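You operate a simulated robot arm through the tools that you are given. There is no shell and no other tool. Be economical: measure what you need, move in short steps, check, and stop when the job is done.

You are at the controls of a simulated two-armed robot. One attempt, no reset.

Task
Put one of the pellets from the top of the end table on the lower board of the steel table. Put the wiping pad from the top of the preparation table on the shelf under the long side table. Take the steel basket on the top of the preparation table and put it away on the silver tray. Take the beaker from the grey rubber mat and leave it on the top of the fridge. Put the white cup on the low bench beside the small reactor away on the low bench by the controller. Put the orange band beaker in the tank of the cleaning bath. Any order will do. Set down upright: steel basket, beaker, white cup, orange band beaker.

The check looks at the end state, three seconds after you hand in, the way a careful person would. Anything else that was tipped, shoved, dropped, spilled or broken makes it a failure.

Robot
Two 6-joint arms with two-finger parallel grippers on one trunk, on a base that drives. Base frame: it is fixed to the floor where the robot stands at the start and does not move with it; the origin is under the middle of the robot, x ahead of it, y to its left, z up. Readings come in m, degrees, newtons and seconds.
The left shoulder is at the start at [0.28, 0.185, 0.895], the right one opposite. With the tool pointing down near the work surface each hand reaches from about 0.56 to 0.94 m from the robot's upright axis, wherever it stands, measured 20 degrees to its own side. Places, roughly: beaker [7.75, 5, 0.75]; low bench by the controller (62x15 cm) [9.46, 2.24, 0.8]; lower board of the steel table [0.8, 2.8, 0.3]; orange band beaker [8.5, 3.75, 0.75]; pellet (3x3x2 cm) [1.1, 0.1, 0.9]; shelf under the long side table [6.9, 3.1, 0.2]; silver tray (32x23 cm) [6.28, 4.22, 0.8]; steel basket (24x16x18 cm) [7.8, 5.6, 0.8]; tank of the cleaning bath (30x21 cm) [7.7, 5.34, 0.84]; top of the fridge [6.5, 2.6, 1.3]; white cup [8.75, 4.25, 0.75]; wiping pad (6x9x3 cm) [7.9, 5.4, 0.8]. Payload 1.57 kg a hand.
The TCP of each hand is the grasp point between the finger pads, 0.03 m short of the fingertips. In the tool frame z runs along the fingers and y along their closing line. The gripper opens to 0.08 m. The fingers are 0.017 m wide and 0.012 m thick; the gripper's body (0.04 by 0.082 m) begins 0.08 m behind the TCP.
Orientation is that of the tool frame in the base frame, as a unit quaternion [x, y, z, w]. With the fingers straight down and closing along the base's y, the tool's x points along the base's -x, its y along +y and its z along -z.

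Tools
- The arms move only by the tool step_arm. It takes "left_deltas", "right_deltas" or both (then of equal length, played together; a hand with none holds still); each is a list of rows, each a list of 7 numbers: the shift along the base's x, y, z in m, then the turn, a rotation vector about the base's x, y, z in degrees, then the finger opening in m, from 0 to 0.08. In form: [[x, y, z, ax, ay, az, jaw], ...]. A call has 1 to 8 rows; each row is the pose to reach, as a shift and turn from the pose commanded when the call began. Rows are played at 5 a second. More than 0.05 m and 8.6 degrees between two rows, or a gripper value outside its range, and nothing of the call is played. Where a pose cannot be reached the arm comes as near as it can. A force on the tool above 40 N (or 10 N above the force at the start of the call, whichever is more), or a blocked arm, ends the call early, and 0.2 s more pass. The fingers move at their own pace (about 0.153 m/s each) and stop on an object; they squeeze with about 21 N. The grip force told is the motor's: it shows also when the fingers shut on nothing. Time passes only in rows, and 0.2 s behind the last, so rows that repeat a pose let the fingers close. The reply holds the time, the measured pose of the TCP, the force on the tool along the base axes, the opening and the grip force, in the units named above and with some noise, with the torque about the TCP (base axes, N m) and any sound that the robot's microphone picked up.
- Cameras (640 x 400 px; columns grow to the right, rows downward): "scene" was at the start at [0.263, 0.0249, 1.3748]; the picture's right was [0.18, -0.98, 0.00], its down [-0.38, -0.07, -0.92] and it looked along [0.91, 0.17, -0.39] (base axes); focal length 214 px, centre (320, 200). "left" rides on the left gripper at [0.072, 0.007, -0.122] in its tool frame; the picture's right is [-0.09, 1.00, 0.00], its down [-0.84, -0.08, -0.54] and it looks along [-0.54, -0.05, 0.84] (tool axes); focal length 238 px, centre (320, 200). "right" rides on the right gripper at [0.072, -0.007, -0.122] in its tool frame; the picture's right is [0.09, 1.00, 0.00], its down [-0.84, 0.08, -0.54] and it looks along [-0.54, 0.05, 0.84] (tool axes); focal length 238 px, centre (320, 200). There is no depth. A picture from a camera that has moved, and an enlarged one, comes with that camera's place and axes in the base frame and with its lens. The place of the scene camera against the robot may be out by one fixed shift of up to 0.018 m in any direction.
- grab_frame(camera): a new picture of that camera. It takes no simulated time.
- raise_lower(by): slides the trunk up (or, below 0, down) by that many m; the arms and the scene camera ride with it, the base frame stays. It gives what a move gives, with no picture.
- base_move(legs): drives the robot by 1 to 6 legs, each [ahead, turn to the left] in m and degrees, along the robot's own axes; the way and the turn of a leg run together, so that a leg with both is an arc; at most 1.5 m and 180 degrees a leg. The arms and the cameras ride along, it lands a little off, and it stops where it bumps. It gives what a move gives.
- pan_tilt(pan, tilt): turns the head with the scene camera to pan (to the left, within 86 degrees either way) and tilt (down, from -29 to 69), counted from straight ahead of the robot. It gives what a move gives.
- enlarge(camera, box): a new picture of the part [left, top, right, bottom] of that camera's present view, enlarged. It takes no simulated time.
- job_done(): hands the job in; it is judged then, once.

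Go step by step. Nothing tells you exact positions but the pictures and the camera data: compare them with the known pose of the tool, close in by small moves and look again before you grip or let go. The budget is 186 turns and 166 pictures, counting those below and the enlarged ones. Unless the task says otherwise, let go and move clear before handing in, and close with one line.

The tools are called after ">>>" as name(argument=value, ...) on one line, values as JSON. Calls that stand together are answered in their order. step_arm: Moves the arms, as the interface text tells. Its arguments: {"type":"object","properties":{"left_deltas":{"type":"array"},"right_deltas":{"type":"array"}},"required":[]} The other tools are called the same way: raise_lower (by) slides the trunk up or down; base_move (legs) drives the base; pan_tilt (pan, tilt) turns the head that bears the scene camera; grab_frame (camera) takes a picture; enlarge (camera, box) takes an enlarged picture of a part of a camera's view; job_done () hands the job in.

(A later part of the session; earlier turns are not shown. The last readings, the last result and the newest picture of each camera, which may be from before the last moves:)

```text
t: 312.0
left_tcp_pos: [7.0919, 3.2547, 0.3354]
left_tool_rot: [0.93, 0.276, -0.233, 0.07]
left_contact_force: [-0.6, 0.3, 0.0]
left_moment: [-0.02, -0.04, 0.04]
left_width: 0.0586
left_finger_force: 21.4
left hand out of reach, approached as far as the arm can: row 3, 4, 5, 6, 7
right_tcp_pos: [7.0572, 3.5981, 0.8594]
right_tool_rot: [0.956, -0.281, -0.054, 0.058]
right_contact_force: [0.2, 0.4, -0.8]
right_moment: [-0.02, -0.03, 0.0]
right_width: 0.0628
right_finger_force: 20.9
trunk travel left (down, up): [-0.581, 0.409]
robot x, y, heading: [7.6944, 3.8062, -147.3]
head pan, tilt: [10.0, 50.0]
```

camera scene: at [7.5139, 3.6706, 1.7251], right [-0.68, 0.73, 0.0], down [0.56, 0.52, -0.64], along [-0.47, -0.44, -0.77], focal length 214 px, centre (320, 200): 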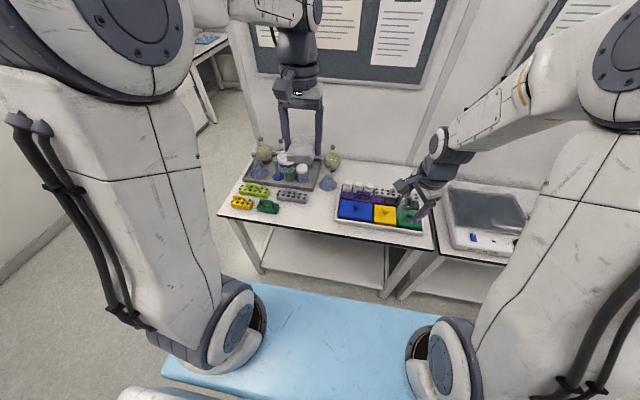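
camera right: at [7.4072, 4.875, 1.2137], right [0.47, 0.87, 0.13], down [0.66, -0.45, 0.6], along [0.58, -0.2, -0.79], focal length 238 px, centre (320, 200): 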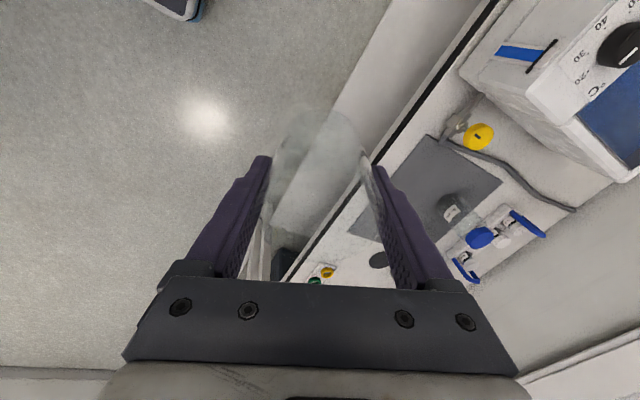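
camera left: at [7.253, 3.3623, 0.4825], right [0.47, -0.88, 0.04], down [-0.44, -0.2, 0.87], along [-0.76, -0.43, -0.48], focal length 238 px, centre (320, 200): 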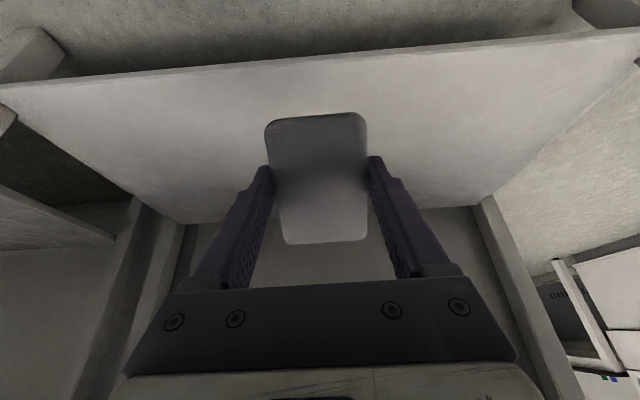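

The arm is at its limit, so I pull the beaker hand back a bit, roll forward 5 cm, and lower with the trunk.

>>> step_arm(right_deltas=[[0.025, 0.016, 0.0, 0, 0, 0, 0.05], [0.05, 0.032, 0.0, 0, 0, 0, 0.05]])

>>> base_move(legs=[[0.05, 0]])

>>> raise_lower(by=-0.075)

>>> grab_frame(camera="left")

```text
t: 312.6
left_tcp_pos: [7.0909, 3.2534, 0.3349]
left_tool_rot: [0.93, 0.276, -0.232, 0.069]
left_contact_force: [0.1, -0.7, 0.1]
left_moment: [-0.02, 0.04, -0.02]
left_width: 0.0588
left_finger_force: 20.8
right_tcp_pos: [7.106, 3.6309, 0.8592]
right_tool_rot: [0.957, -0.28, -0.053, 0.058]
right_contact_force: [0.2, -0.1, -1.5]
right_moment: [-0.01, -0.03, 0.02]
right_width: 0.0628
right_finger_force: 21.2
trunk travel left (down, up): [-0.581, 0.409]
robot x, y, heading: [7.6925, 3.8007, -147.3]
head pan, tilt: [10.0, 50.0]
```

```text
t: 313.5
left_tcp_pos: [7.0487, 3.226, 0.3355]
left_tool_rot: [0.93, 0.274, -0.234, 0.07]
left_contact_force: [0.2, -0.6, -0.1]
left_moment: [0.02, -0.01, 0.0]
left_width: 0.0586
left_finger_force: 21.0
right_tcp_pos: [7.0626, 3.6039, 0.86]
right_tool_rot: [0.956, -0.281, -0.053, 0.059]
right_contact_force: [-0.5, 0.0, -0.9]
right_moment: [-0.02, 0.0, 0.01]
right_width: 0.063
right_finger_force: 21.1
trunk travel left (down, up): [-0.581, 0.409]
robot x, y, heading: [7.6514, 3.7723, -147.2]
head pan, tilt: [10.0, 50.0]
```

```text
t: 314.6
left_tcp_pos: [7.0486, 3.2266, 0.2611]
left_tool_rot: [0.93, 0.275, -0.233, 0.07]
left_contact_force: [-0.5, -0.4, -0.2]
left_moment: [0.02, 0.0, 0.01]
left_width: 0.0589
left_finger_force: 20.4
right_tcp_pos: [7.0622, 3.6029, 0.7846]
right_tool_rot: [0.956, -0.281, -0.053, 0.058]
right_contact_force: [-0.3, -0.1, -0.9]
right_moment: [-0.02, -0.03, 0.04]
right_width: 0.063
right_finger_force: 21.1
trunk travel left (down, up): [-0.506, 0.484]
robot x, y, heading: [7.6468, 3.7752, -147.2]
head pan, tilt: [10.0, 50.0]
```

```text
44 pictures are left
camera left: at [7.1515, 3.286, 0.334], right [0.47, -0.88, 0.04], down [-0.45, -0.2, 0.87], along [-0.76, -0.43, -0.49], focal length 238 px, centre (320, 200)
```

left: 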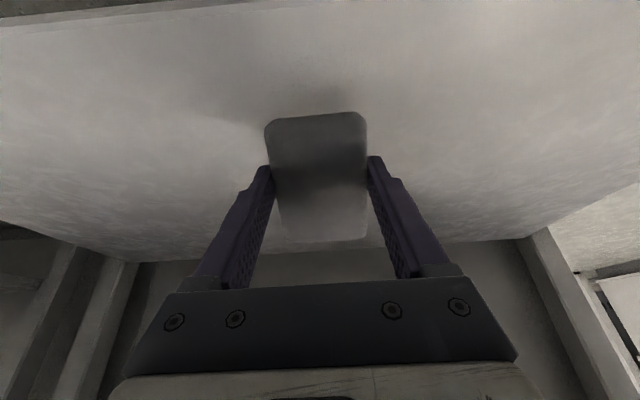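

The pad is over the board and just above it. I lower 1.5 cm more, watching the force, then release.

>>> raise_lower(by=-0.016)

>>> step_arm(left_deltas=[[0, 0, 0, 0, 0, 0, 0.07], [0, 0, 0, 0, 0, 0, 0.08], [0, 0, 0, 0, 0, 0, 0.08], [0.01, 0.006, 0.02, 0, 0, 0, 0.08], [0.03, 0.02, 0.05, 0, 0, 0, 0.08], [0.06, 0.04, 0.08, 0, 0, 0, 0.08], [0.1, 0.065, 0.09, 0, 0, 0, 0.08]])

>>> grab_frame(camera="left")

```text
t: 315.3
left_tcp_pos: [7.047, 3.2265, 0.2451]
left_tool_rot: [0.93, 0.276, -0.233, 0.071]
left_contact_force: [0.2, 0.5, -0.1]
left_moment: [0.01, 0.01, 0.01]
left_width: 0.0586
left_finger_force: 20.7
right_tcp_pos: [7.0626, 3.6038, 0.77]
right_tool_rot: [0.956, -0.281, -0.053, 0.058]
right_contact_force: [0.1, 1.4, -0.6]
right_moment: [0.04, -0.05, 0.0]
right_width: 0.0628
right_finger_force: 20.9
trunk travel left (down, up): [-0.49, 0.5]
robot x, y, heading: [7.6517, 3.7743, -147.1]
head pan, tilt: [10.0, 50.0]
```

```text
t: 316.9
left_tcp_pos: [7.1476, 3.2931, 0.3342]
left_tool_rot: [0.93, 0.274, -0.235, 0.069]
left_contact_force: [0.4, -0.5, -0.1]
left_moment: [0.02, 0.02, 0.0]
left_width: 0.0802
left_finger_force: 0.0
left hand out of reach, approached as far as the arm can: row 4
right_tcp_pos: [7.062, 3.603, 0.7686]
right_tool_rot: [0.956, -0.282, -0.053, 0.058]
right_contact_force: [0.4, -0.1, -0.8]
right_moment: [0.05, 0.01, -0.02]
right_width: 0.063
right_finger_force: 20.6
trunk travel left (down, up): [-0.49, 0.5]
robot x, y, heading: [7.6511, 3.7773, -147.2]
head pan, tilt: [10.0, 50.0]
```

```text
43 pictures are left
camera left: at [7.2517, 3.3528, 0.4076], right [0.47, -0.88, 0.04], down [-0.45, -0.2, 0.87], along [-0.76, -0.43, -0.48], focal length 238 px, centre (320, 200)
```

left: 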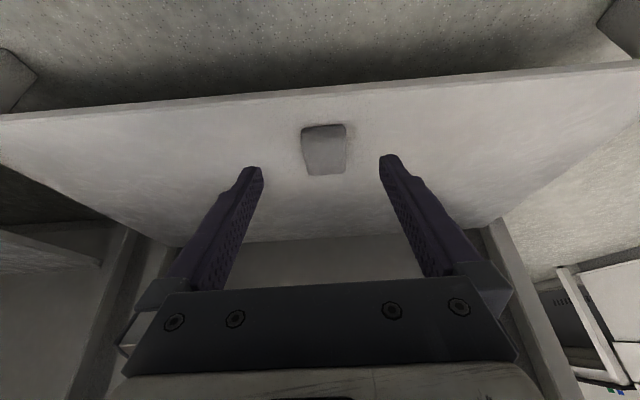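

The pad lies flat on the board. I back off, raise the trunk and straighten the left hand.

>>> base_move(legs=[[-0.15, 0]])

>>> raise_lower(by=0.4)

>>> step_arm(left_deltas=[[0.01, 0.005, 0.04, 3.1, -4.8, 0, 0.08], [0.02, 0.01, 0.08, 6.2, -9.5, 0, 0.08], [0.03, 0.015, 0.12, 9.3, -14.3, 0, 0.08], [0.035, 0.02, 0.16, 12.4, -19, 0, 0.08], [0.035, 0.02, 0.2, 15.5, -23.8, 0, 0.08], [0.035, 0.02, 0.24, 15.5, -23.8, 0, 0.08], [0.035, 0.02, 0.28, 15.5, -23.8, 0, 0.08], [0.035, 0.02, 0.32, 15.5, -23.8, 0, 0.08]])

>>> raise_lower(by=0.1)

```text
t: 318.2
left_tcp_pos: [7.2722, 3.3756, 0.3334]
left_tool_rot: [0.931, 0.273, -0.233, 0.069]
left_contact_force: [0.5, 1.0, 0.5]
left_moment: [-0.02, 0.03, -0.02]
left_width: 0.0802
left_finger_force: 0.1
right_tcp_pos: [7.1871, 3.6864, 0.7692]
right_tool_rot: [0.956, -0.283, -0.053, 0.058]
right_contact_force: [0.4, 0.3, -0.5]
right_moment: [-0.05, -0.02, 0.02]
right_width: 0.0629
right_finger_force: 20.8
trunk travel left (down, up): [-0.49, 0.5]
robot x, y, heading: [7.7748, 3.8559, -147.3]
head pan, tilt: [10.0, 50.0]
```

```text
t: 322.1
left_tcp_pos: [7.2725, 3.3765, 0.7328]
left_tool_rot: [0.931, 0.273, -0.234, 0.069]
left_contact_force: [0.3, -0.3, 0.0]
left_moment: [0.01, -0.01, 0.0]
left_width: 0.0802
left_finger_force: 0.0
right_tcp_pos: [7.188, 3.6861, 1.1685]
right_tool_rot: [0.956, -0.283, -0.053, 0.058]
right_contact_force: [0.4, 0.1, -0.9]
right_moment: [0.0, 0.01, -0.01]
right_width: 0.0626
right_finger_force: 20.6
trunk travel left (down, up): [-0.89, 0.1]
robot x, y, heading: [7.7733, 3.8536, -147.7]
head pan, tilt: [10.0, 50.0]
```

```text
t: 323.9
left_tcp_pos: [7.3059, 3.3964, 1.055]
left_tool_rot: [0.959, 0.283, 0.002, -0.001]
left_contact_force: [-0.2, 0.1, 0.6]
left_moment: [0.02, -0.05, 0.0]
left_width: 0.0801
left_finger_force: 0.0
right_tcp_pos: [7.1882, 3.687, 1.1691]
right_tool_rot: [0.956, -0.283, -0.052, 0.058]
right_contact_force: [-0.3, -1.7, -1.6]
right_moment: [0.0, 0.0, -0.01]
right_width: 0.0628
right_finger_force: 21.2
trunk travel left (down, up): [-0.89, 0.1]
robot x, y, heading: [7.774, 3.8572, -147.4]
head pan, tilt: [10.0, 50.0]
```

```text
t: 325.2
left_tcp_pos: [7.3076, 3.3945, 1.1539]
left_tool_rot: [0.959, 0.282, 0.002, -0.001]
left_contact_force: [0.1, 0.4, 0.3]
left_moment: [0.0, 0.01, 0.0]
left_width: 0.0801
left_finger_force: 0.0
right_tcp_pos: [7.1858, 3.6861, 1.2696]
right_tool_rot: [0.956, -0.283, -0.053, 0.057]
right_contact_force: [0.3, -0.6, -1.7]
right_moment: [0.02, -0.02, 0.0]
right_width: 0.0629
right_finger_force: 20.6
trunk travel left (down, up): [-0.99, 0.0]
robot x, y, heading: [7.7765, 3.8569, -147.3]
head pan, tilt: [10.0, 50.0]
```

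I drive to the open area beyond the partition's end and look for the fridge.

>>> base_move(legs=[[0, 87], [1.35, 0], [0, -87], [0.5, 0]])

>>> pan_tilt(pan=-25, tilt=22)

>>> grab_frame(camera="scene")

```text
t: 342.2
left_tcp_pos: [7.6421, 1.9296, 1.1543]
left_tool_rot: [0.959, 0.284, 0.002, -0.002]
left_contact_force: [0.6, -0.4, 0.6]
left_moment: [-0.01, 0.0, 0.03]
left_width: 0.0799
left_finger_force: 0.1
right_tcp_pos: [7.5195, 2.2194, 1.2686]
right_tool_rot: [0.957, -0.28, -0.052, 0.058]
right_contact_force: [-0.5, -0.1, -1.2]
right_moment: [0.01, 0.05, -0.02]
right_width: 0.0628
right_finger_force: 21.0
trunk travel left (down, up): [-0.99, 0.0]
robot x, y, heading: [8.1043, 2.3937, -147.1]
head pan, tilt: [10.0, 50.0]
```

```text
t: 343.2
left_tcp_pos: [7.641, 1.9288, 1.153]
left_tool_rot: [0.958, 0.285, 0.002, -0.001]
left_contact_force: [-0.4, 0.1, -0.2]
left_moment: [-0.01, 0.02, 0.03]
left_width: 0.0799
left_finger_force: 0.0
right_tcp_pos: [7.5196, 2.2191, 1.2684]
right_tool_rot: [0.957, -0.28, -0.052, 0.058]
right_contact_force: [0.2, 0.2, 0.1]
right_moment: [0.01, 0.0, -0.03]
right_width: 0.0624
right_finger_force: 20.7
trunk travel left (down, up): [-0.99, 0.0]
robot x, y, heading: [8.1061, 2.3962, -147.1]
head pan, tilt: [-25.0, 22.0]
```

```text
42 pictures are left
camera scene: at [7.8921, 2.2996, 1.776], right [-0.14, 0.99, 0.0], down [0.37, 0.05, -0.93], along [-0.92, -0.13, -0.38], focal length 214 px, centre (320, 200)
```

scene: 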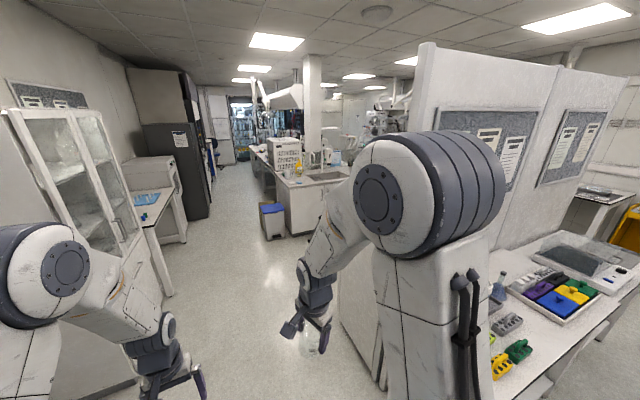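

The fridge's white side shows right behind the partition's end, its near corner at about [6.56, 2.29]. I raise the beaker and drive around to face the fridge from its free side.

>>> step_arm(right_deltas=[[0, 0, 0.045, 0, 0, 0, 0.05], [0, 0, 0.09, 0, 0, 0, 0.05], [0, 0, 0.135, 0, 0, 0, 0.05], [0, 0, 0.18, 0, 0, 0, 0.05]])

>>> base_move(legs=[[1.38, 0], [0, -90]])

>>> pan_tilt(pan=-5, tilt=35)

>>> grab_frame(camera="scene")

```text
t: 344.2
left_tcp_pos: [7.6418, 1.9277, 1.1555]
left_tool_rot: [0.959, 0.285, 0.001, -0.001]
left_contact_force: [-0.5, -0.5, 0.0]
left_moment: [0.01, -0.03, 0.0]
left_width: 0.0798
left_finger_force: 0.0
right_tcp_pos: [7.5219, 2.2225, 1.4497]
right_tool_rot: [0.957, -0.281, -0.052, 0.057]
right_contact_force: [0.7, 0.0, -1.1]
right_moment: [0.0, -0.02, 0.02]
right_width: 0.0628
right_finger_force: 20.5
trunk travel left (down, up): [-0.99, 0.0]
robot x, y, heading: [8.1037, 2.3875, -147.0]
head pan, tilt: [-25.0, 22.0]
```

```text
t: 354.8
left_tcp_pos: [6.4705, 2.0896, 1.1538]
left_tool_rot: [0.886, -0.464, 0.002, 0.0]
left_contact_force: [-0.5, -0.1, 0.8]
left_moment: [0.04, -0.01, -0.03]
left_width: 0.0802
left_finger_force: 0.1
right_tcp_pos: [6.7602, 2.2159, 1.4484]
right_tool_rot: [-0.49, 0.868, 0.078, -0.004]
right_contact_force: [0.3, 0.3, -0.8]
right_moment: [-0.01, -0.02, -0.02]
right_width: 0.0625
right_finger_force: 21.2
trunk travel left (down, up): [-0.99, 0.0]
robot x, y, heading: [6.9445, 1.6335, 124.6]
head pan, tilt: [-25.0, 22.0]
```

```text
t: 355.7
left_tcp_pos: [6.471, 2.0891, 1.154]
left_tool_rot: [0.886, -0.464, 0.002, 0.0]
left_contact_force: [0.3, 0.3, -0.7]
left_moment: [0.0, 0.02, -0.02]
left_width: 0.0801
left_finger_force: 0.1
right_tcp_pos: [6.7606, 2.2164, 1.449]
right_tool_rot: [-0.49, 0.868, 0.078, -0.005]
right_contact_force: [-0.2, 0.6, -2.0]
right_moment: [-0.02, 0.02, 0.02]
right_width: 0.0627
right_finger_force: 20.8
trunk travel left (down, up): [-0.99, 0.0]
robot x, y, heading: [6.9441, 1.6386, 124.7]
head pan, tilt: [-5.0, 35.0]
```

```text
41 pictures are left
camera scene: at [6.8234, 1.853, 1.7555], right [0.87, 0.49, 0.0], down [0.28, -0.5, -0.82], along [-0.4, 0.71, -0.57], focal length 214 px, centre (320, 200)
```

scene: 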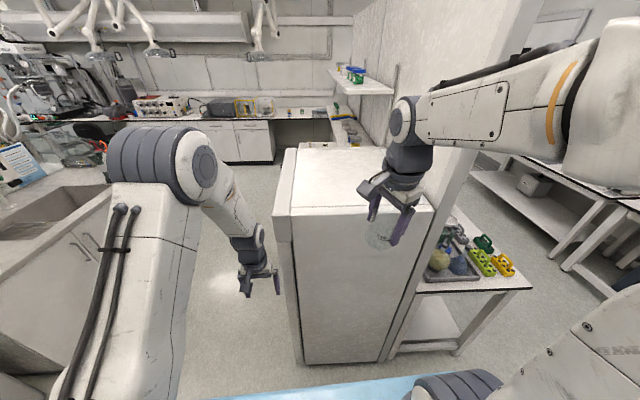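

The fridge top lies right ahead, free, its near edge 24 cm beyond the beaker. I raise the left hand clear and drive forward 0.3 m.

>>> step_arm(left_deltas=[[0, 0, 0.045, 0, 0, 0, 0.08], [0, 0, 0.09, 0, 0, 0, 0.08], [0, 0, 0.135, 0, 0, 0, 0.08], [0, 0, 0.18, 0, 0, 0, 0.08], [0, 0, 0.225, 0, 0, 0, 0.08], [0, 0, 0.27, 0, 0, 0, 0.08], [0, 0, 0.31, 0, 0, 0, 0.08]])

>>> base_move(legs=[[0.3, 0]])

>>> step_arm(right_deltas=[[-0.02, 0.029, -0.02, 0, 0, 0, 0.05], [-0.04, 0.058, -0.04, 0, 0, 0, 0.05], [-0.057, 0.082, -0.055, 0, 0, 0, 0.05]])

>>> grab_frame(camera="scene")

```text
t: 357.3
left_tcp_pos: [6.4719, 2.0926, 1.4636]
left_tool_rot: [0.886, -0.464, 0.004, 0.001]
left_contact_force: [0.4, 0.4, 0.3]
left_moment: [0.02, -0.01, 0.07]
left_width: 0.08
left_finger_force: 0.0
right_tcp_pos: [6.7611, 2.2156, 1.4482]
right_tool_rot: [-0.49, 0.868, 0.078, -0.005]
right_contact_force: [-0.1, 0.2, -0.7]
right_moment: [-0.01, -0.01, 0.01]
right_width: 0.0626
right_finger_force: 21.2
trunk travel left (down, up): [-0.99, 0.0]
robot x, y, heading: [6.9448, 1.6357, 124.7]
head pan, tilt: [-5.0, 35.0]
```

```text
t: 359.3
left_tcp_pos: [6.2989, 2.3454, 1.462]
left_tool_rot: [0.885, -0.466, 0.001, -0.001]
left_contact_force: [-0.4, 0.4, 0.4]
left_moment: [0.03, -0.04, 0.01]
left_width: 0.08
left_finger_force: 0.1
right_tcp_pos: [6.5901, 2.4683, 1.4488]
right_tool_rot: [-0.489, 0.869, 0.078, -0.005]
right_contact_force: [0.7, 0.4, -1.1]
right_moment: [0.02, -0.03, 0.01]
right_width: 0.0628
right_finger_force: 21.5
trunk travel left (down, up): [-0.99, 0.0]
robot x, y, heading: [6.772, 1.8879, 124.2]
head pan, tilt: [-5.0, 35.0]
```

```text
t: 360.1
left_tcp_pos: [6.2998, 2.344, 1.4632]
left_tool_rot: [0.885, -0.466, 0.002, 0.001]
left_contact_force: [-0.9, -0.7, 0.2]
left_moment: [0.03, -0.01, 0.01]
left_width: 0.08
left_finger_force: 0.1
right_tcp_pos: [6.5345, 2.5532, 1.3944]
right_tool_rot: [-0.489, 0.869, 0.078, -0.005]
right_contact_force: [0.3, 0.3, -2.3]
right_moment: [0.02, 0.0, -0.02]
right_width: 0.0628
right_finger_force: 20.7
trunk travel left (down, up): [-0.99, 0.0]
robot x, y, heading: [6.774, 1.8904, 124.2]
head pan, tilt: [-5.0, 35.0]
```

```text
40 pictures are left
camera scene: at [6.6515, 2.1052, 1.7554], right [0.87, 0.49, 0.0], down [0.28, -0.5, -0.82], along [-0.4, 0.71, -0.57], focal length 214 px, centre (320, 200)
```

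scene: 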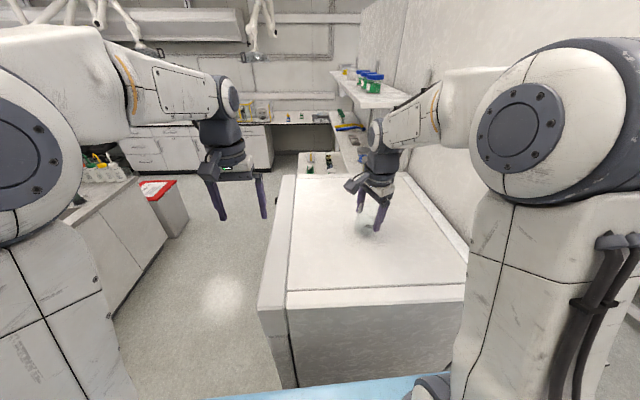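

The beaker hangs over the fridge top. I lower in small steps until the force shows contact.

>>> step_arm(right_deltas=[[0, 0, -0.01, 0, 0, 0, 0.05], [0, 0, -0.02, 0, 0, 0, 0.05], [0, 0, -0.028, 0, 0, 0, 0.05]])

>>> enlarge(camera="scene", box=[320, 170, 432, 240])

```text
t: 360.9
left_tcp_pos: [6.3008, 2.3434, 1.4636]
left_tool_rot: [0.885, -0.466, 0.002, 0.0]
left_contact_force: [0.3, -0.1, -0.1]
left_moment: [-0.04, 0.04, 0.0]
left_width: 0.0801
left_finger_force: 0.1
right_tcp_pos: [6.5317, 2.5521, 1.367]
right_tool_rot: [-0.489, 0.868, 0.083, -0.005]
right_contact_force: [-2.4, 4.0, 35.2]
right_moment: [-0.39, -0.55, 0.03]
right_width: 0.0626
right_finger_force: 20.7
trunk travel left (down, up): [-0.99, 0.0]
robot x, y, heading: [6.7724, 1.8858, 124.2]
head pan, tilt: [-5.0, 35.0]
```

```text
5.71 times, centred on (376, 205) of scene
camera zoom: at [6.6516, 2.104, 1.7562], right [0.87, 0.49, 0.0], down [0.28, -0.5, -0.82], along [-0.4, 0.71, -0.57], focal length 1226 px, centre (0, 171)
```

zoom: 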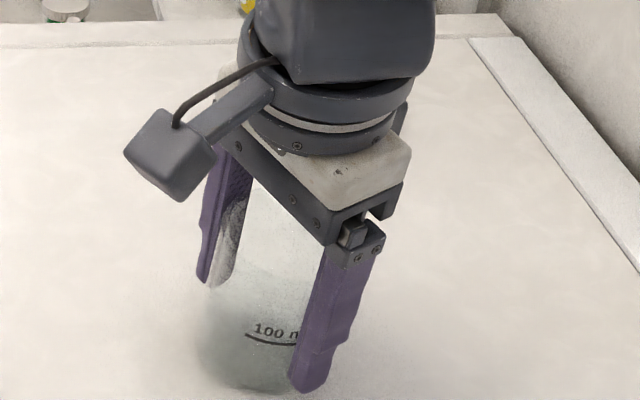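

It stands on the fridge, pressed a bit firmly, so I ease up 4 mm, open slowly, and rise straight up.

>>> step_arm(right_deltas=[[0, 0, 0.004, 0, 0, 0, 0.05], [0, 0, 0.005, 0, 0, 0, 0.066], [0, 0, 0.005, 0, 0, 0, 0.08], [0, 0, 0.005, 0, 0, 0, 0.08], [0.003, 0.0, 0.04, 0, 0, 0, 0.08], [0.006, 0, 0.085, 0, 0, 0, 0.08], [0.008, 0, 0.125, 0, 0, 0, 0.08]])

>>> enlarge(camera="scene", box=[290, 150, 450, 250])

```text
t: 362.5
left_tcp_pos: [6.2997, 2.3449, 1.4631]
left_tool_rot: [0.885, -0.465, 0.002, 0.001]
left_contact_force: [-0.4, 0.7, 0.2]
left_moment: [0.02, 0.03, -0.02]
left_width: 0.0801
left_finger_force: 0.0
right_tcp_pos: [6.5405, 2.5492, 1.4921]
right_tool_rot: [-0.49, 0.868, 0.078, -0.005]
right_contact_force: [-0.2, -0.6, -0.8]
right_moment: [-0.02, -0.03, -0.02]
right_width: 0.0802
right_finger_force: 0.1
trunk travel left (down, up): [-0.99, 0.0]
robot x, y, heading: [6.7735, 1.8844, 124.1]
head pan, tilt: [-5.0, 35.0]
```

```text
4.00 times, centred on (370, 200) of scene
camera zoom: at [6.6514, 2.1052, 1.7554], right [0.87, 0.49, 0.0], down [0.28, -0.5, -0.82], along [-0.4, 0.71, -0.57], focal length 858 px, centre (120, 200)
```

zoom: 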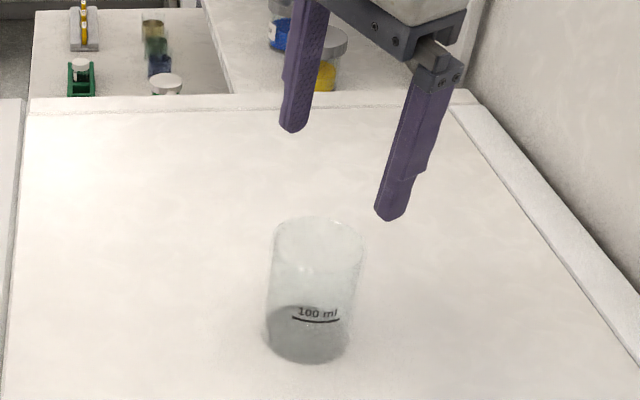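

The beaker stands upright on the fridge. Next come the orange band beaker and the white cup on the tables of the corridor; I drive back there.

>>> base_move(legs=[[-0.45, 0], [0, -91], [1.5, 0], [0, 45], [0.5, 0]])

>>> pan_tilt(pan=-25, tilt=30)

>>> grab_frame(camera="scene")

```text
t: 380.9
left_tcp_pos: [8.4502, 3.4609, 1.4631]
left_tool_rot: [-0.625, 0.781, -0.002, 0.0]
left_contact_force: [-0.7, -1.0, 1.0]
left_moment: [0.01, 0.0, 0.02]
left_width: 0.0801
left_finger_force: 0.1
right_tcp_pos: [8.763, 3.4246, 1.4922]
right_tool_rot: [-0.101, 0.992, 0.074, 0.027]
right_contact_force: [0.7, 0.4, 0.2]
right_moment: [-0.01, 0.0, 0.01]
right_width: 0.0801
right_finger_force: 0.1
trunk travel left (down, up): [-0.99, 0.0]
robot x, y, heading: [8.4346, 2.8045, 77.0]
head pan, tilt: [-5.0, 35.0]
```

```text
t: 381.8
left_tcp_pos: [8.4489, 3.4611, 1.4618]
left_tool_rot: [-0.624, 0.781, -0.001, -0.001]
left_contact_force: [-0.4, 0.1, 0.4]
left_moment: [-0.03, 0.0, -0.02]
left_width: 0.08
left_finger_force: 0.1
right_tcp_pos: [8.7638, 3.4254, 1.4935]
right_tool_rot: [-0.1, 0.992, 0.073, 0.027]
right_contact_force: [-0.7, -0.4, 0.0]
right_moment: [0.03, 0.0, -0.01]
right_width: 0.0796
right_finger_force: 0.0
trunk travel left (down, up): [-0.99, 0.0]
robot x, y, heading: [8.432, 2.8058, 77.3]
head pan, tilt: [-25.0, 30.0]
```

```text
37 pictures are left
camera scene: at [8.5389, 3.0391, 1.7632], right [0.79, -0.61, 0.0], down [-0.31, -0.4, -0.87], along [0.53, 0.68, -0.5], focal length 214 px, centre (320, 200)
```

scene: 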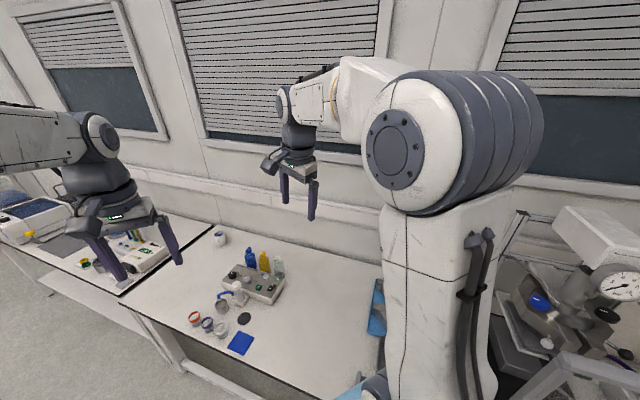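

The orange band beaker stands at about [8.44, 3.80] near the table front and the white cup at about [8.68, 4.30] at the back. I line up facing the table, with the left hand for the cup and the right for the beaker.

>>> base_move(legs=[[0, 54.7], [0.94, 0], [0, -99], [0.2, 0]])

>>> raise_lower(by=-0.2)

>>> grab_frame(camera="left")

```text
t: 394.4
left_tcp_pos: [8.4763, 4.0248, 1.4629]
left_tool_rot: [-0.273, 0.962, -0.001, -0.003]
left_contact_force: [0.4, 0.3, -0.9]
left_moment: [0.0, 0.01, 0.0]
left_width: 0.0801
left_finger_force: 0.1
right_tcp_pos: [8.6704, 3.7758, 1.4923]
right_tool_rot: [0.291, 0.954, 0.057, 0.053]
right_contact_force: [-0.1, 0.3, -1.6]
right_moment: [0.03, 0.0, 0.02]
right_width: 0.0803
right_finger_force: 0.1
trunk travel left (down, up): [-0.99, 0.0]
robot x, y, heading: [7.9973, 3.577, 31.6]
head pan, tilt: [-25.0, 30.0]
```

```text
t: 396.6
left_tcp_pos: [8.4765, 4.0251, 1.2632]
left_tool_rot: [-0.274, 0.962, -0.001, -0.001]
left_contact_force: [-1.2, 0.0, -0.4]
left_moment: [-0.02, -0.01, -0.01]
left_width: 0.0801
left_finger_force: 0.0
right_tcp_pos: [8.6705, 3.7753, 1.2915]
right_tool_rot: [0.292, 0.953, 0.057, 0.053]
right_contact_force: [0.7, 0.4, 0.8]
right_moment: [0.0, 0.01, 0.02]
right_width: 0.0801
right_finger_force: 0.0
trunk travel left (down, up): [-0.79, 0.2]
robot x, y, heading: [7.9997, 3.5773, 31.6]
head pan, tilt: [-25.0, 30.0]
```

```text
36 pictures are left
camera left: at [8.4108, 3.9929, 1.3848], right [-0.45, 0.89, 0.0], down [0.75, 0.38, 0.54], along [0.48, 0.24, -0.84], focal length 238 px, centre (320, 200)
```

left: 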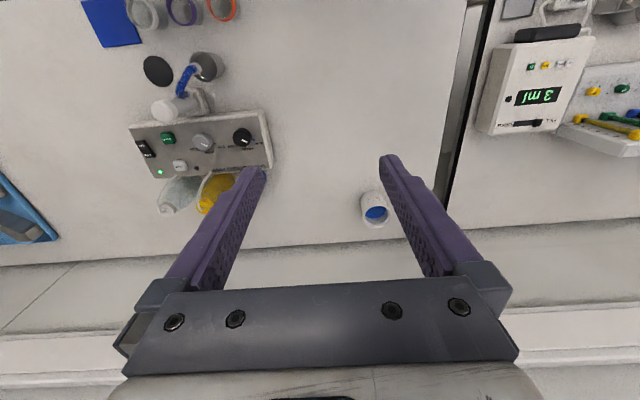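

I see the cup with something blue inside at about [8.677, 4.297], so I must keep it level, and the orange-band beaker at the front. I roll 6 cm closer and bring the left hand above the cup.

>>> base_move(legs=[[0.055, 0]])

>>> step_arm(left_deltas=[[0.019, 0.03, -0.02, 0, 0, 0, 0.08], [0.038, 0.06, -0.04, 0, 0, 0, 0.08], [0.057, 0.09, -0.06, 0, 0, 0, 0.08], [0.076, 0.12, -0.08, 0, 0, 0, 0.08], [0.095, 0.15, -0.1, 0, 0, 0, 0.08], [0.114, 0.18, -0.125, 0, 0, 0, 0.08], [0.133, 0.21, -0.15, 0, 0, 0, 0.08], [0.148, 0.24, -0.18, 0, 0, 0, 0.08]])

>>> grab_frame(camera="left")

```text
t: 397.5
left_tcp_pos: [8.5223, 4.0521, 1.2625]
left_tool_rot: [-0.274, 0.962, -0.001, -0.002]
left_contact_force: [-0.9, -0.3, 0.3]
left_moment: [0.03, -0.02, 0.02]
left_width: 0.08
left_finger_force: 0.0
right_tcp_pos: [8.7165, 3.8045, 1.2918]
right_tool_rot: [0.291, 0.953, 0.057, 0.053]
right_contact_force: [-0.1, -0.1, -0.3]
right_moment: [0.0, 0.02, -0.02]
right_width: 0.0799
right_finger_force: 0.1
trunk travel left (down, up): [-0.79, 0.2]
robot x, y, heading: [8.0445, 3.6025, 31.7]
head pan, tilt: [-25.0, 30.0]
```

```text
t: 399.3
left_tcp_pos: [8.6638, 4.2863, 1.0854]
left_tool_rot: [-0.274, 0.962, -0.001, -0.001]
left_contact_force: [-1.6, -1.0, 0.4]
left_moment: [0.0, -0.02, -0.03]
left_width: 0.0797
left_finger_force: 0.1
left hand out of reach, approached as far as the arm can: row 8
right_tcp_pos: [8.7159, 3.8037, 1.2928]
right_tool_rot: [0.292, 0.953, 0.058, 0.054]
right_contact_force: [-1.0, -0.3, 0.5]
right_moment: [0.0, -0.06, -0.02]
right_width: 0.0798
right_finger_force: 0.1
trunk travel left (down, up): [-0.79, 0.2]
robot x, y, heading: [8.0446, 3.6012, 31.6]
head pan, tilt: [-25.0, 30.0]
```

```text
35 pictures are left
camera left: at [8.5988, 4.2545, 1.2065], right [-0.45, 0.9, 0.0], down [0.75, 0.38, 0.54], along [0.48, 0.24, -0.84], focal length 238 px, centre (320, 200)
```

left: 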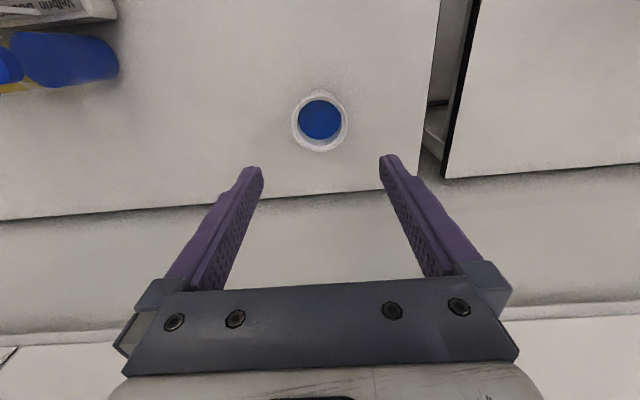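

The cup's rim looks about as wide as my jaw. I zoom in with the scene camera to see its shape.

>>> pan_tilt(pan=12, tilt=35)

>>> grab_frame(camera="scene")

```text
t: 400.3
left_tcp_pos: [8.665, 4.288, 1.0848]
left_tool_rot: [-0.274, 0.962, -0.001, -0.002]
left_contact_force: [-0.1, -0.7, 0.5]
left_moment: [0.03, 0.02, -0.02]
left_width: 0.0801
left_finger_force: 0.2
right_tcp_pos: [8.7156, 3.8049, 1.2937]
right_tool_rot: [0.291, 0.953, 0.058, 0.054]
right_contact_force: [0.7, -0.1, 0.2]
right_moment: [0.0, 0.03, 0.01]
right_width: 0.0799
right_finger_force: 0.1
trunk travel left (down, up): [-0.79, 0.2]
robot x, y, heading: [8.0448, 3.6032, 31.9]
head pan, tilt: [12.0, 35.0]
```

```text
34 pictures are left
camera scene: at [8.2556, 3.7556, 1.5554], right [0.69, -0.72, 0.0], down [-0.41, -0.4, -0.82], along [0.59, 0.57, -0.57], focal length 214 px, centre (320, 200)
```

scene: 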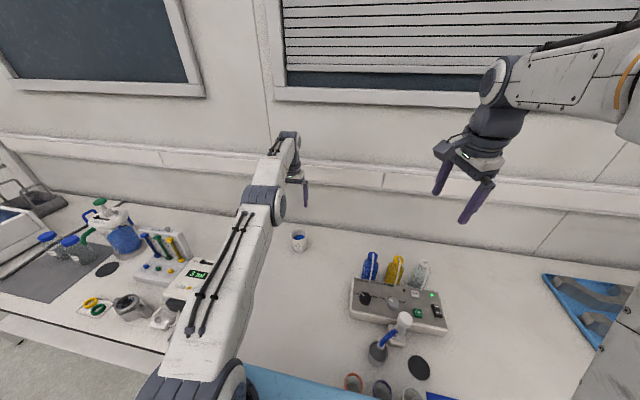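

>>> enlarge(camera="scene", box=[270, 210, 334, 266])

>>> enlarge(camera="scene", box=[330, 350, 426, 400])

```text
7.14 times, centred on (302, 238) of scene
camera zoom: at [8.2556, 3.7556, 1.5554], right [0.69, -0.72, 0.0], down [-0.41, -0.4, -0.82], along [0.59, 0.57, -0.57], focal length 1532 px, centre (449, -71)
```

zoom: 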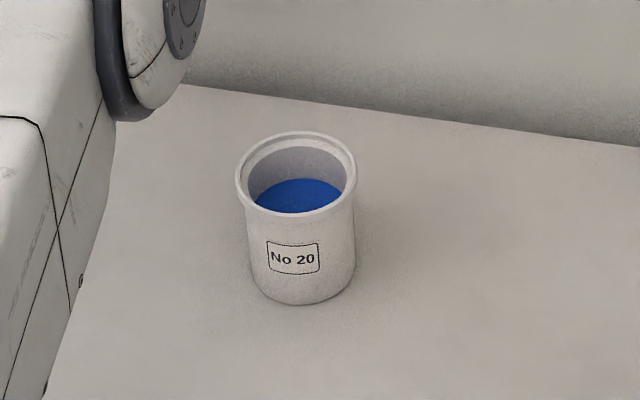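

```text
6.67 times, centred on (378, 375) of scene
camera zoom: at [8.2556, 3.7556, 1.5554], right [0.69, -0.72, 0.0], down [-0.41, -0.4, -0.82], along [0.59, 0.57, -0.57], focal length 1430 px, centre (-67, -967)
```

zoom: 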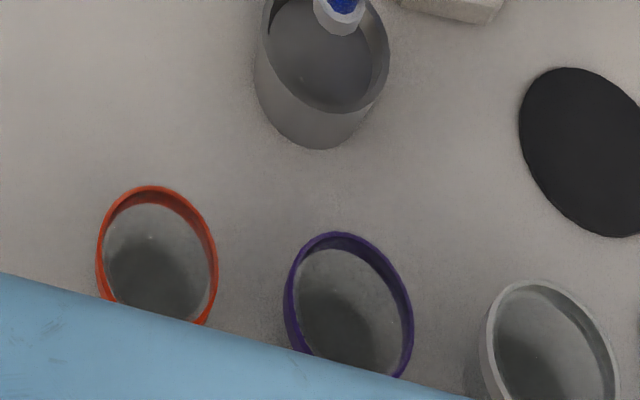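

The cup is about 7.7 cm at the rim but slimmer below, so I will approach it tilted from the front and grip the body under the rim. I tilt the left hand 45° in front of it.

>>> step_arm(left_deltas=[[-0.015, -0.01, -0.02, 3.9, -6.4, 0, 0.08], [-0.031, -0.02, -0.05, 7.9, -12.8, 0, 0.08], [-0.046, -0.03, -0.085, 11.8, -19.1, 0, 0.08], [-0.062, -0.04, -0.12, 15.7, -25.5, 0, 0.08], [-0.077, -0.05, -0.155, 19.7, -31.9, 0, 0.08], [-0.092, -0.06, -0.19, 23.6, -38.3, 0, 0.08]])

>>> grab_frame(camera="left")

```text
t: 401.9
left_tcp_pos: [8.6097, 4.1594, 0.8953]
left_tool_rot: [-0.139, 0.925, -0.053, 0.35]
left_contact_force: [-0.2, 0.1, 0.1]
left_moment: [-0.01, 0.02, -0.01]
left_width: 0.0801
left_finger_force: 0.1
left hand out of reach, approached as far as the arm can: row 4, 5, 6
right_tcp_pos: [8.7158, 3.8039, 1.2922]
right_tool_rot: [0.292, 0.953, 0.058, 0.053]
right_contact_force: [1.0, 0.7, -0.2]
right_moment: [-0.05, 0.04, 0.01]
right_width: 0.08
right_finger_force: 0.0
trunk travel left (down, up): [-0.79, 0.2]
robot x, y, heading: [8.046, 3.6033, 31.7]
head pan, tilt: [12.0, 35.0]
stopped in row 6 (left hand): the arm was blocked; the commanded pose is now the measured one
```

```text
31 pictures are left
camera left: at [8.4755, 4.145, 0.9394], right [-0.15, 0.98, -0.14], down [0.26, 0.17, 0.95], along [0.95, 0.11, -0.28], focal length 238 px, centre (320, 200)
```

left: 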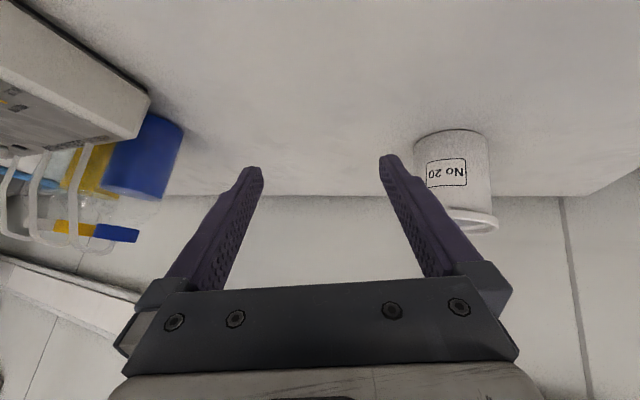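

The arm was too folded, so I back the base 10 cm, then turn the hand straight toward the cup and lower it to body height.

>>> base_move(legs=[[-0.1, 0]])

>>> step_arm(left_deltas=[[0.014, 0.028, 0.0, 0, 0, 6.3, 0.08], [0.028, 0.056, 0.0, 0, 0, 12.6, 0.08], [0.04, 0.083, -0.01, 0, 0, 19, 0.08], [0.054, 0.11, -0.03, 0, 0, 25.3, 0.08], [0.06, 0.13, -0.055, 0, 0, 31.7, 0.08]])

>>> grab_frame(camera="left")

```text
t: 403.1
left_tcp_pos: [8.5254, 4.1051, 0.8943]
left_tool_rot: [-0.136, 0.925, -0.055, 0.35]
left_contact_force: [-0.5, 0.7, 0.1]
left_moment: [-0.02, 0.03, 0.02]
left_width: 0.0801
left_finger_force: 0.0
right_tcp_pos: [8.6308, 3.7495, 1.2928]
right_tool_rot: [0.292, 0.953, 0.057, 0.053]
right_contact_force: [1.2, 0.4, -1.1]
right_moment: [-0.01, 0.07, 0.0]
right_width: 0.0801
right_finger_force: 0.0
trunk travel left (down, up): [-0.79, 0.2]
robot x, y, heading: [7.9575, 3.5512, 31.4]
head pan, tilt: [12.0, 35.0]
```

```text
t: 404.3
left_tcp_pos: [8.5862, 4.2346, 0.8402]
left_tool_rot: [-0.385, 0.852, 0.043, 0.352]
left_contact_force: [-0.3, -0.3, -0.1]
left_moment: [-0.04, -0.01, 0.01]
left_width: 0.0801
left_finger_force: 0.0
right_tcp_pos: [8.6295, 3.7498, 1.2918]
right_tool_rot: [0.293, 0.953, 0.058, 0.053]
right_contact_force: [0.0, -1.1, 0.7]
right_moment: [0.0, -0.01, 0.0]
right_width: 0.0799
right_finger_force: 0.0
trunk travel left (down, up): [-0.79, 0.2]
robot x, y, heading: [7.9567, 3.5501, 31.4]
head pan, tilt: [12.0, 35.0]
```

```text
30 pictures are left
camera left: at [8.4789, 4.1513, 0.8834], right [-0.64, 0.75, -0.14], down [0.13, 0.28, 0.95], along [0.76, 0.59, -0.28], focal length 238 px, centre (320, 200)
```

left: 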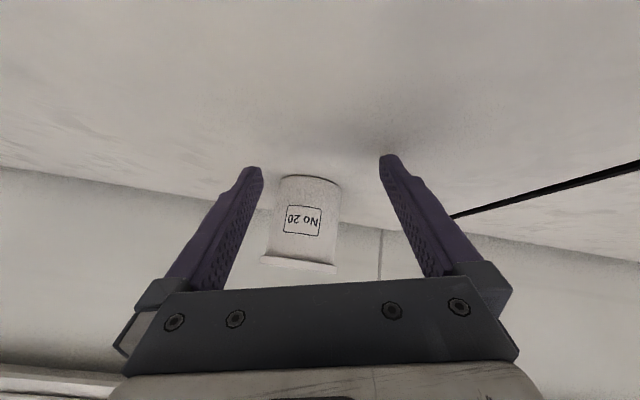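

The cup is ahead, its centre at about [8.70, 4.302]. I level the roll, lower to body height and slide forward around it.

>>> step_arm(left_deltas=[[0.0, 0.0, -0.01, 4.9, 3, 0, 0.08], [0.01, 0.006, -0.018, 9.7, 5.9, 0, 0.08], [0.04, 0.024, -0.019, 9.7, 5.9, 0, 0.08], [0.07, 0.042, -0.019, 9.7, 5.9, 0, 0.08]])

>>> grab_frame(camera="left")

```text
t: 404.9
left_tcp_pos: [8.5806, 4.2588, 0.8328]
left_tool_rot: [-0.343, 0.873, 0.065, 0.339]
left_contact_force: [-8.7, -12.7, 17.7]
left_moment: [0.31, 0.63, 0.62]
left_width: 0.0747
left_finger_force: 0.0
left hand out of reach, approached as far as the arm can: row 1, 2, 3
right_tcp_pos: [8.628, 3.7479, 1.2917]
right_tool_rot: [0.291, 0.953, 0.057, 0.054]
right_contact_force: [0.3, 0.6, 0.0]
right_moment: [-0.01, 0.01, 0.02]
right_width: 0.0797
right_finger_force: 0.0
trunk travel left (down, up): [-0.79, 0.2]
robot x, y, heading: [7.9629, 3.5479, 31.5]
head pan, tilt: [12.0, 35.0]
stopped in row 3 (left hand): the force on the tool passed its limit at 55 N (the readings are from after the stop); the commanded pose is now the measured one
```

```text
29 pictures are left
camera left: at [8.4696, 4.1808, 0.879], right [-0.59, 0.8, -0.06], down [0.2, 0.22, 0.96], along [0.78, 0.55, -0.29], focal length 238 px, centre (320, 200)
```

left: 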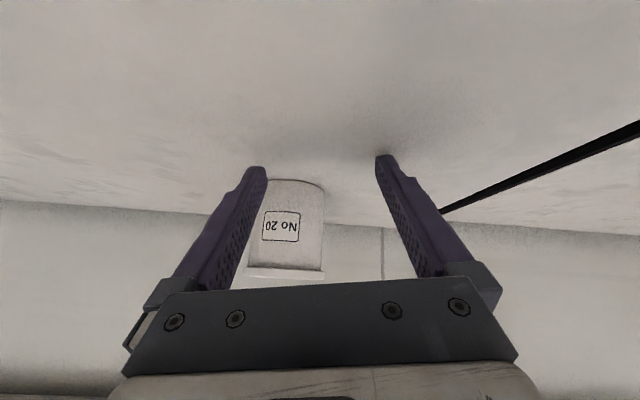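

The fingertips touched the table, which is a little higher than I took it for (about 0.79). I lift 2 cm, realign with the cup at about [8.705, 4.308] and move in.

>>> step_arm(left_deltas=[[0.0, 0.0, 0.02, 0, 0, 0, 0.08], [0.02, -0.004, 0.02, 0, 0, 0, 0.08], [0.04, -0.004, 0.02, 0, 0, 0, 0.08], [0.06, 0.008, 0.02, 0, 0, 0, 0.08]])

>>> grab_frame(camera="left")

```text
t: 405.9
left_tcp_pos: [8.6404, 4.269, 0.85]
left_tool_rot: [-0.344, 0.873, 0.066, 0.339]
left_contact_force: [-0.2, -0.4, 0.1]
left_moment: [-0.03, -0.03, -0.02]
left_width: 0.0799
left_finger_force: 0.0
right_tcp_pos: [8.6302, 3.7498, 1.2918]
right_tool_rot: [0.291, 0.954, 0.056, 0.053]
right_contact_force: [0.5, 1.1, 0.9]
right_moment: [0.02, 0.0, 0.01]
right_width: 0.0802
right_finger_force: 0.0
trunk travel left (down, up): [-0.79, 0.2]
robot x, y, heading: [7.9567, 3.5501, 31.6]
head pan, tilt: [12.0, 35.0]
```

```text
28 pictures are left
camera left: at [8.5298, 4.1912, 0.8966], right [-0.59, 0.8, -0.06], down [0.2, 0.22, 0.95], along [0.78, 0.56, -0.29], focal length 238 px, centre (320, 200)
```

left: 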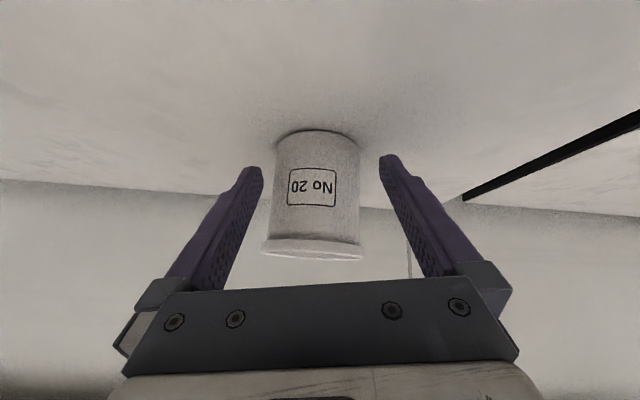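

The cup is centred between the fingers. I slide forward the last 6 cm and close gently.

>>> step_arm(left_deltas=[[0.02, 0.0135, -0.003, 0, 0, 0, 0.08], [0.038, 0.026, -0.005, 0, 0, 0, 0.08], [0.05, 0.034, -0.005, 0, 0, 0, 0.08], [0.05, 0.034, -0.005, 0, 0, 0, 0.07], [0.05, 0.034, -0.005, 0, 0, 0, 0.05], [0.05, 0.034, -0.005, 0, 0, 0, 0.05], [0.05, 0.034, -0.005, 0, 0, 0, 0.05]])

>>> grab_frame(camera="left")

```text
t: 407.5
left_tcp_pos: [8.6914, 4.3001, 0.8458]
left_tool_rot: [-0.344, 0.873, 0.066, 0.338]
left_contact_force: [-0.6, 0.0, -0.4]
left_moment: [0.0, 0.02, -0.03]
left_width: 0.0674
left_finger_force: 21.2
left hand out of reach, approached as far as the arm can: row 1, 2
right_tcp_pos: [8.63, 3.7501, 1.2925]
right_tool_rot: [0.292, 0.953, 0.057, 0.053]
right_contact_force: [-0.2, -0.4, 0.0]
right_moment: [-0.05, -0.03, -0.05]
right_width: 0.08
right_finger_force: 0.1
trunk travel left (down, up): [-0.79, 0.2]
robot x, y, heading: [7.9586, 3.5484, 31.6]
head pan, tilt: [12.0, 35.0]
```

```text
27 pictures are left
camera left: at [8.5809, 4.2236, 0.8922], right [-0.59, 0.8, -0.06], down [0.2, 0.22, 0.95], along [0.78, 0.55, -0.29], focal length 238 px, centre (320, 200)
```

left: 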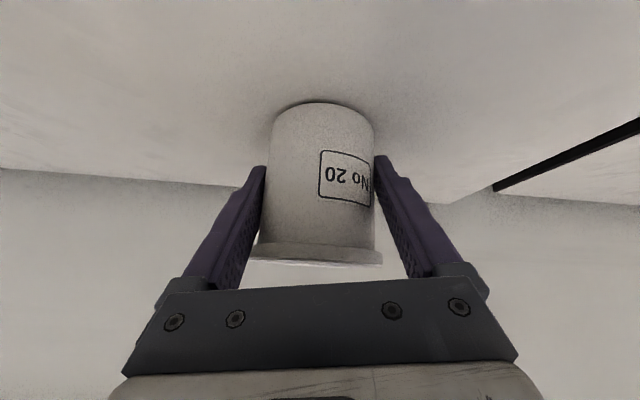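

The cup is held. I lift it with the trunk, back up a little, and bring the right hand over the orange band beaker.

>>> raise_lower(by=0.19)

>>> base_move(legs=[[-0.13, 0]])

>>> step_arm(right_deltas=[[-0.013, 0.014, -0.04, 0, 0, 0, 0.08], [-0.026, 0.028, -0.08, 0, 0, 0, 0.08], [-0.04, 0.042, -0.12, 0, 0, 0, 0.08], [-0.053, 0.056, -0.16, 0, 0, 0, 0.08], [-0.066, 0.07, -0.2, 0, 0, 0, 0.08], [-0.08, 0.085, -0.24, 0, 0, 0, 0.08], [-0.09, 0.1, -0.28, 0, 0, 0, 0.08], [-0.09, 0.105, -0.32, 0, 0, 0, 0.08]])

>>> grab_frame(camera="right")

```text
t: 409.6
left_tcp_pos: [8.6911, 4.3014, 1.0363]
left_tool_rot: [-0.344, 0.873, 0.066, 0.338]
left_contact_force: [0.8, 0.0, -2.0]
left_moment: [-0.01, 0.01, 0.01]
left_width: 0.0671
left_finger_force: 21.2
right_tcp_pos: [8.6297, 3.7499, 1.4818]
right_tool_rot: [0.292, 0.953, 0.056, 0.053]
right_contact_force: [-0.4, -0.6, 0.0]
right_moment: [-0.01, -0.02, -0.01]
right_width: 0.0803
right_finger_force: 0.1
trunk travel left (down, up): [-0.98, 0.01]
robot x, y, heading: [7.9562, 3.5465, 31.6]
head pan, tilt: [12.0, 35.0]
```

```text
t: 410.9
left_tcp_pos: [8.5784, 4.2316, 1.0368]
left_tool_rot: [-0.344, 0.874, 0.065, 0.338]
left_contact_force: [-0.4, -0.4, -2.2]
left_moment: [-0.02, 0.02, 0.01]
left_width: 0.0669
left_finger_force: 21.1
right_tcp_pos: [8.5162, 3.6817, 1.482]
right_tool_rot: [0.291, 0.954, 0.058, 0.052]
right_contact_force: [-0.1, -1.0, 0.4]
right_moment: [-0.02, 0.02, 0.04]
right_width: 0.0801
right_finger_force: 0.0
trunk travel left (down, up): [-0.98, 0.01]
robot x, y, heading: [7.8459, 3.4801, 31.5]
head pan, tilt: [12.0, 35.0]
```

```text
t: 412.7
left_tcp_pos: [8.5784, 4.2327, 1.0352]
left_tool_rot: [-0.345, 0.873, 0.067, 0.338]
left_contact_force: [0.9, -0.4, -2.0]
left_moment: [0.01, -0.03, 0.04]
left_width: 0.0667
left_finger_force: 21.4
right_tcp_pos: [8.4239, 3.7867, 1.1603]
right_tool_rot: [0.292, 0.953, 0.058, 0.053]
right_contact_force: [-0.6, -0.3, -0.4]
right_moment: [0.01, 0.0, 0.0]
right_width: 0.08
right_finger_force: 0.1
trunk travel left (down, up): [-0.98, 0.01]
robot x, y, heading: [7.8459, 3.4788, 31.8]
head pan, tilt: [12.0, 35.0]
```

```text
26 pictures are left
camera right: at [8.346, 3.8129, 1.2758], right [0.47, 0.87, 0.13], down [0.66, -0.45, 0.6], along [0.59, -0.2, -0.79], focal length 238 px, centre (320, 200)
```

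right: 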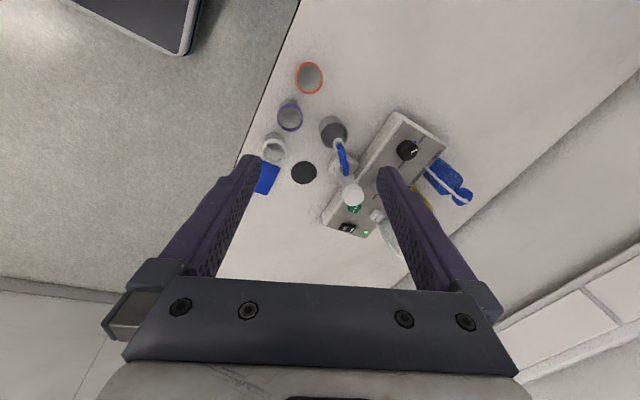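

The orange-band beaker's rim is at about [8.433, 3.81], about 5 cm wide, with free room on both finger sides. I shift over it and go down with the arm, since the cup must stay high.

>>> step_arm(right_deltas=[[0.005, 0.012, -0.03, 0, 0, 0, 0.08], [0.009, 0.0225, -0.07, 0, 0, 0, 0.08], [0.009, 0.0225, -0.115, 0, 0, 0, 0.08], [0.009, 0.0225, -0.16, 0, 0, 0, 0.08], [0.009, 0.0225, -0.205, 0, 0, 0, 0.08], [0.009, 0.0225, -0.24, 0, 0, 0, 0.08]])

>>> grab_frame(camera="right")

```text
t: 414.1
left_tcp_pos: [8.5778, 4.2324, 1.0356]
left_tool_rot: [-0.345, 0.873, 0.067, 0.338]
left_contact_force: [0.1, -0.3, -1.5]
left_moment: [-0.01, 0.02, 0.0]
left_width: 0.0669
left_finger_force: 20.7
right_tcp_pos: [8.4402, 3.8169, 0.926]
right_tool_rot: [0.292, 0.954, 0.054, 0.051]
right_contact_force: [-0.3, 0.0, 0.4]
right_moment: [-0.02, 0.01, 0.02]
right_width: 0.0797
right_finger_force: 0.1
right hand out of reach, approached as far as the arm can: row 5, 6
trunk travel left (down, up): [-0.98, 0.01]
robot x, y, heading: [7.846, 3.4773, 31.8]
head pan, tilt: [12.0, 35.0]
```

```text
25 pictures are left
camera right: at [8.3624, 3.8444, 1.0397], right [0.47, 0.87, 0.13], down [0.66, -0.45, 0.6], along [0.58, -0.2, -0.79], focal length 238 px, centre (320, 200)
```

right: 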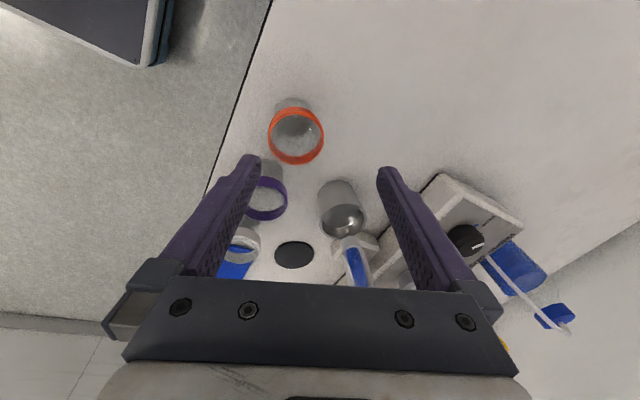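

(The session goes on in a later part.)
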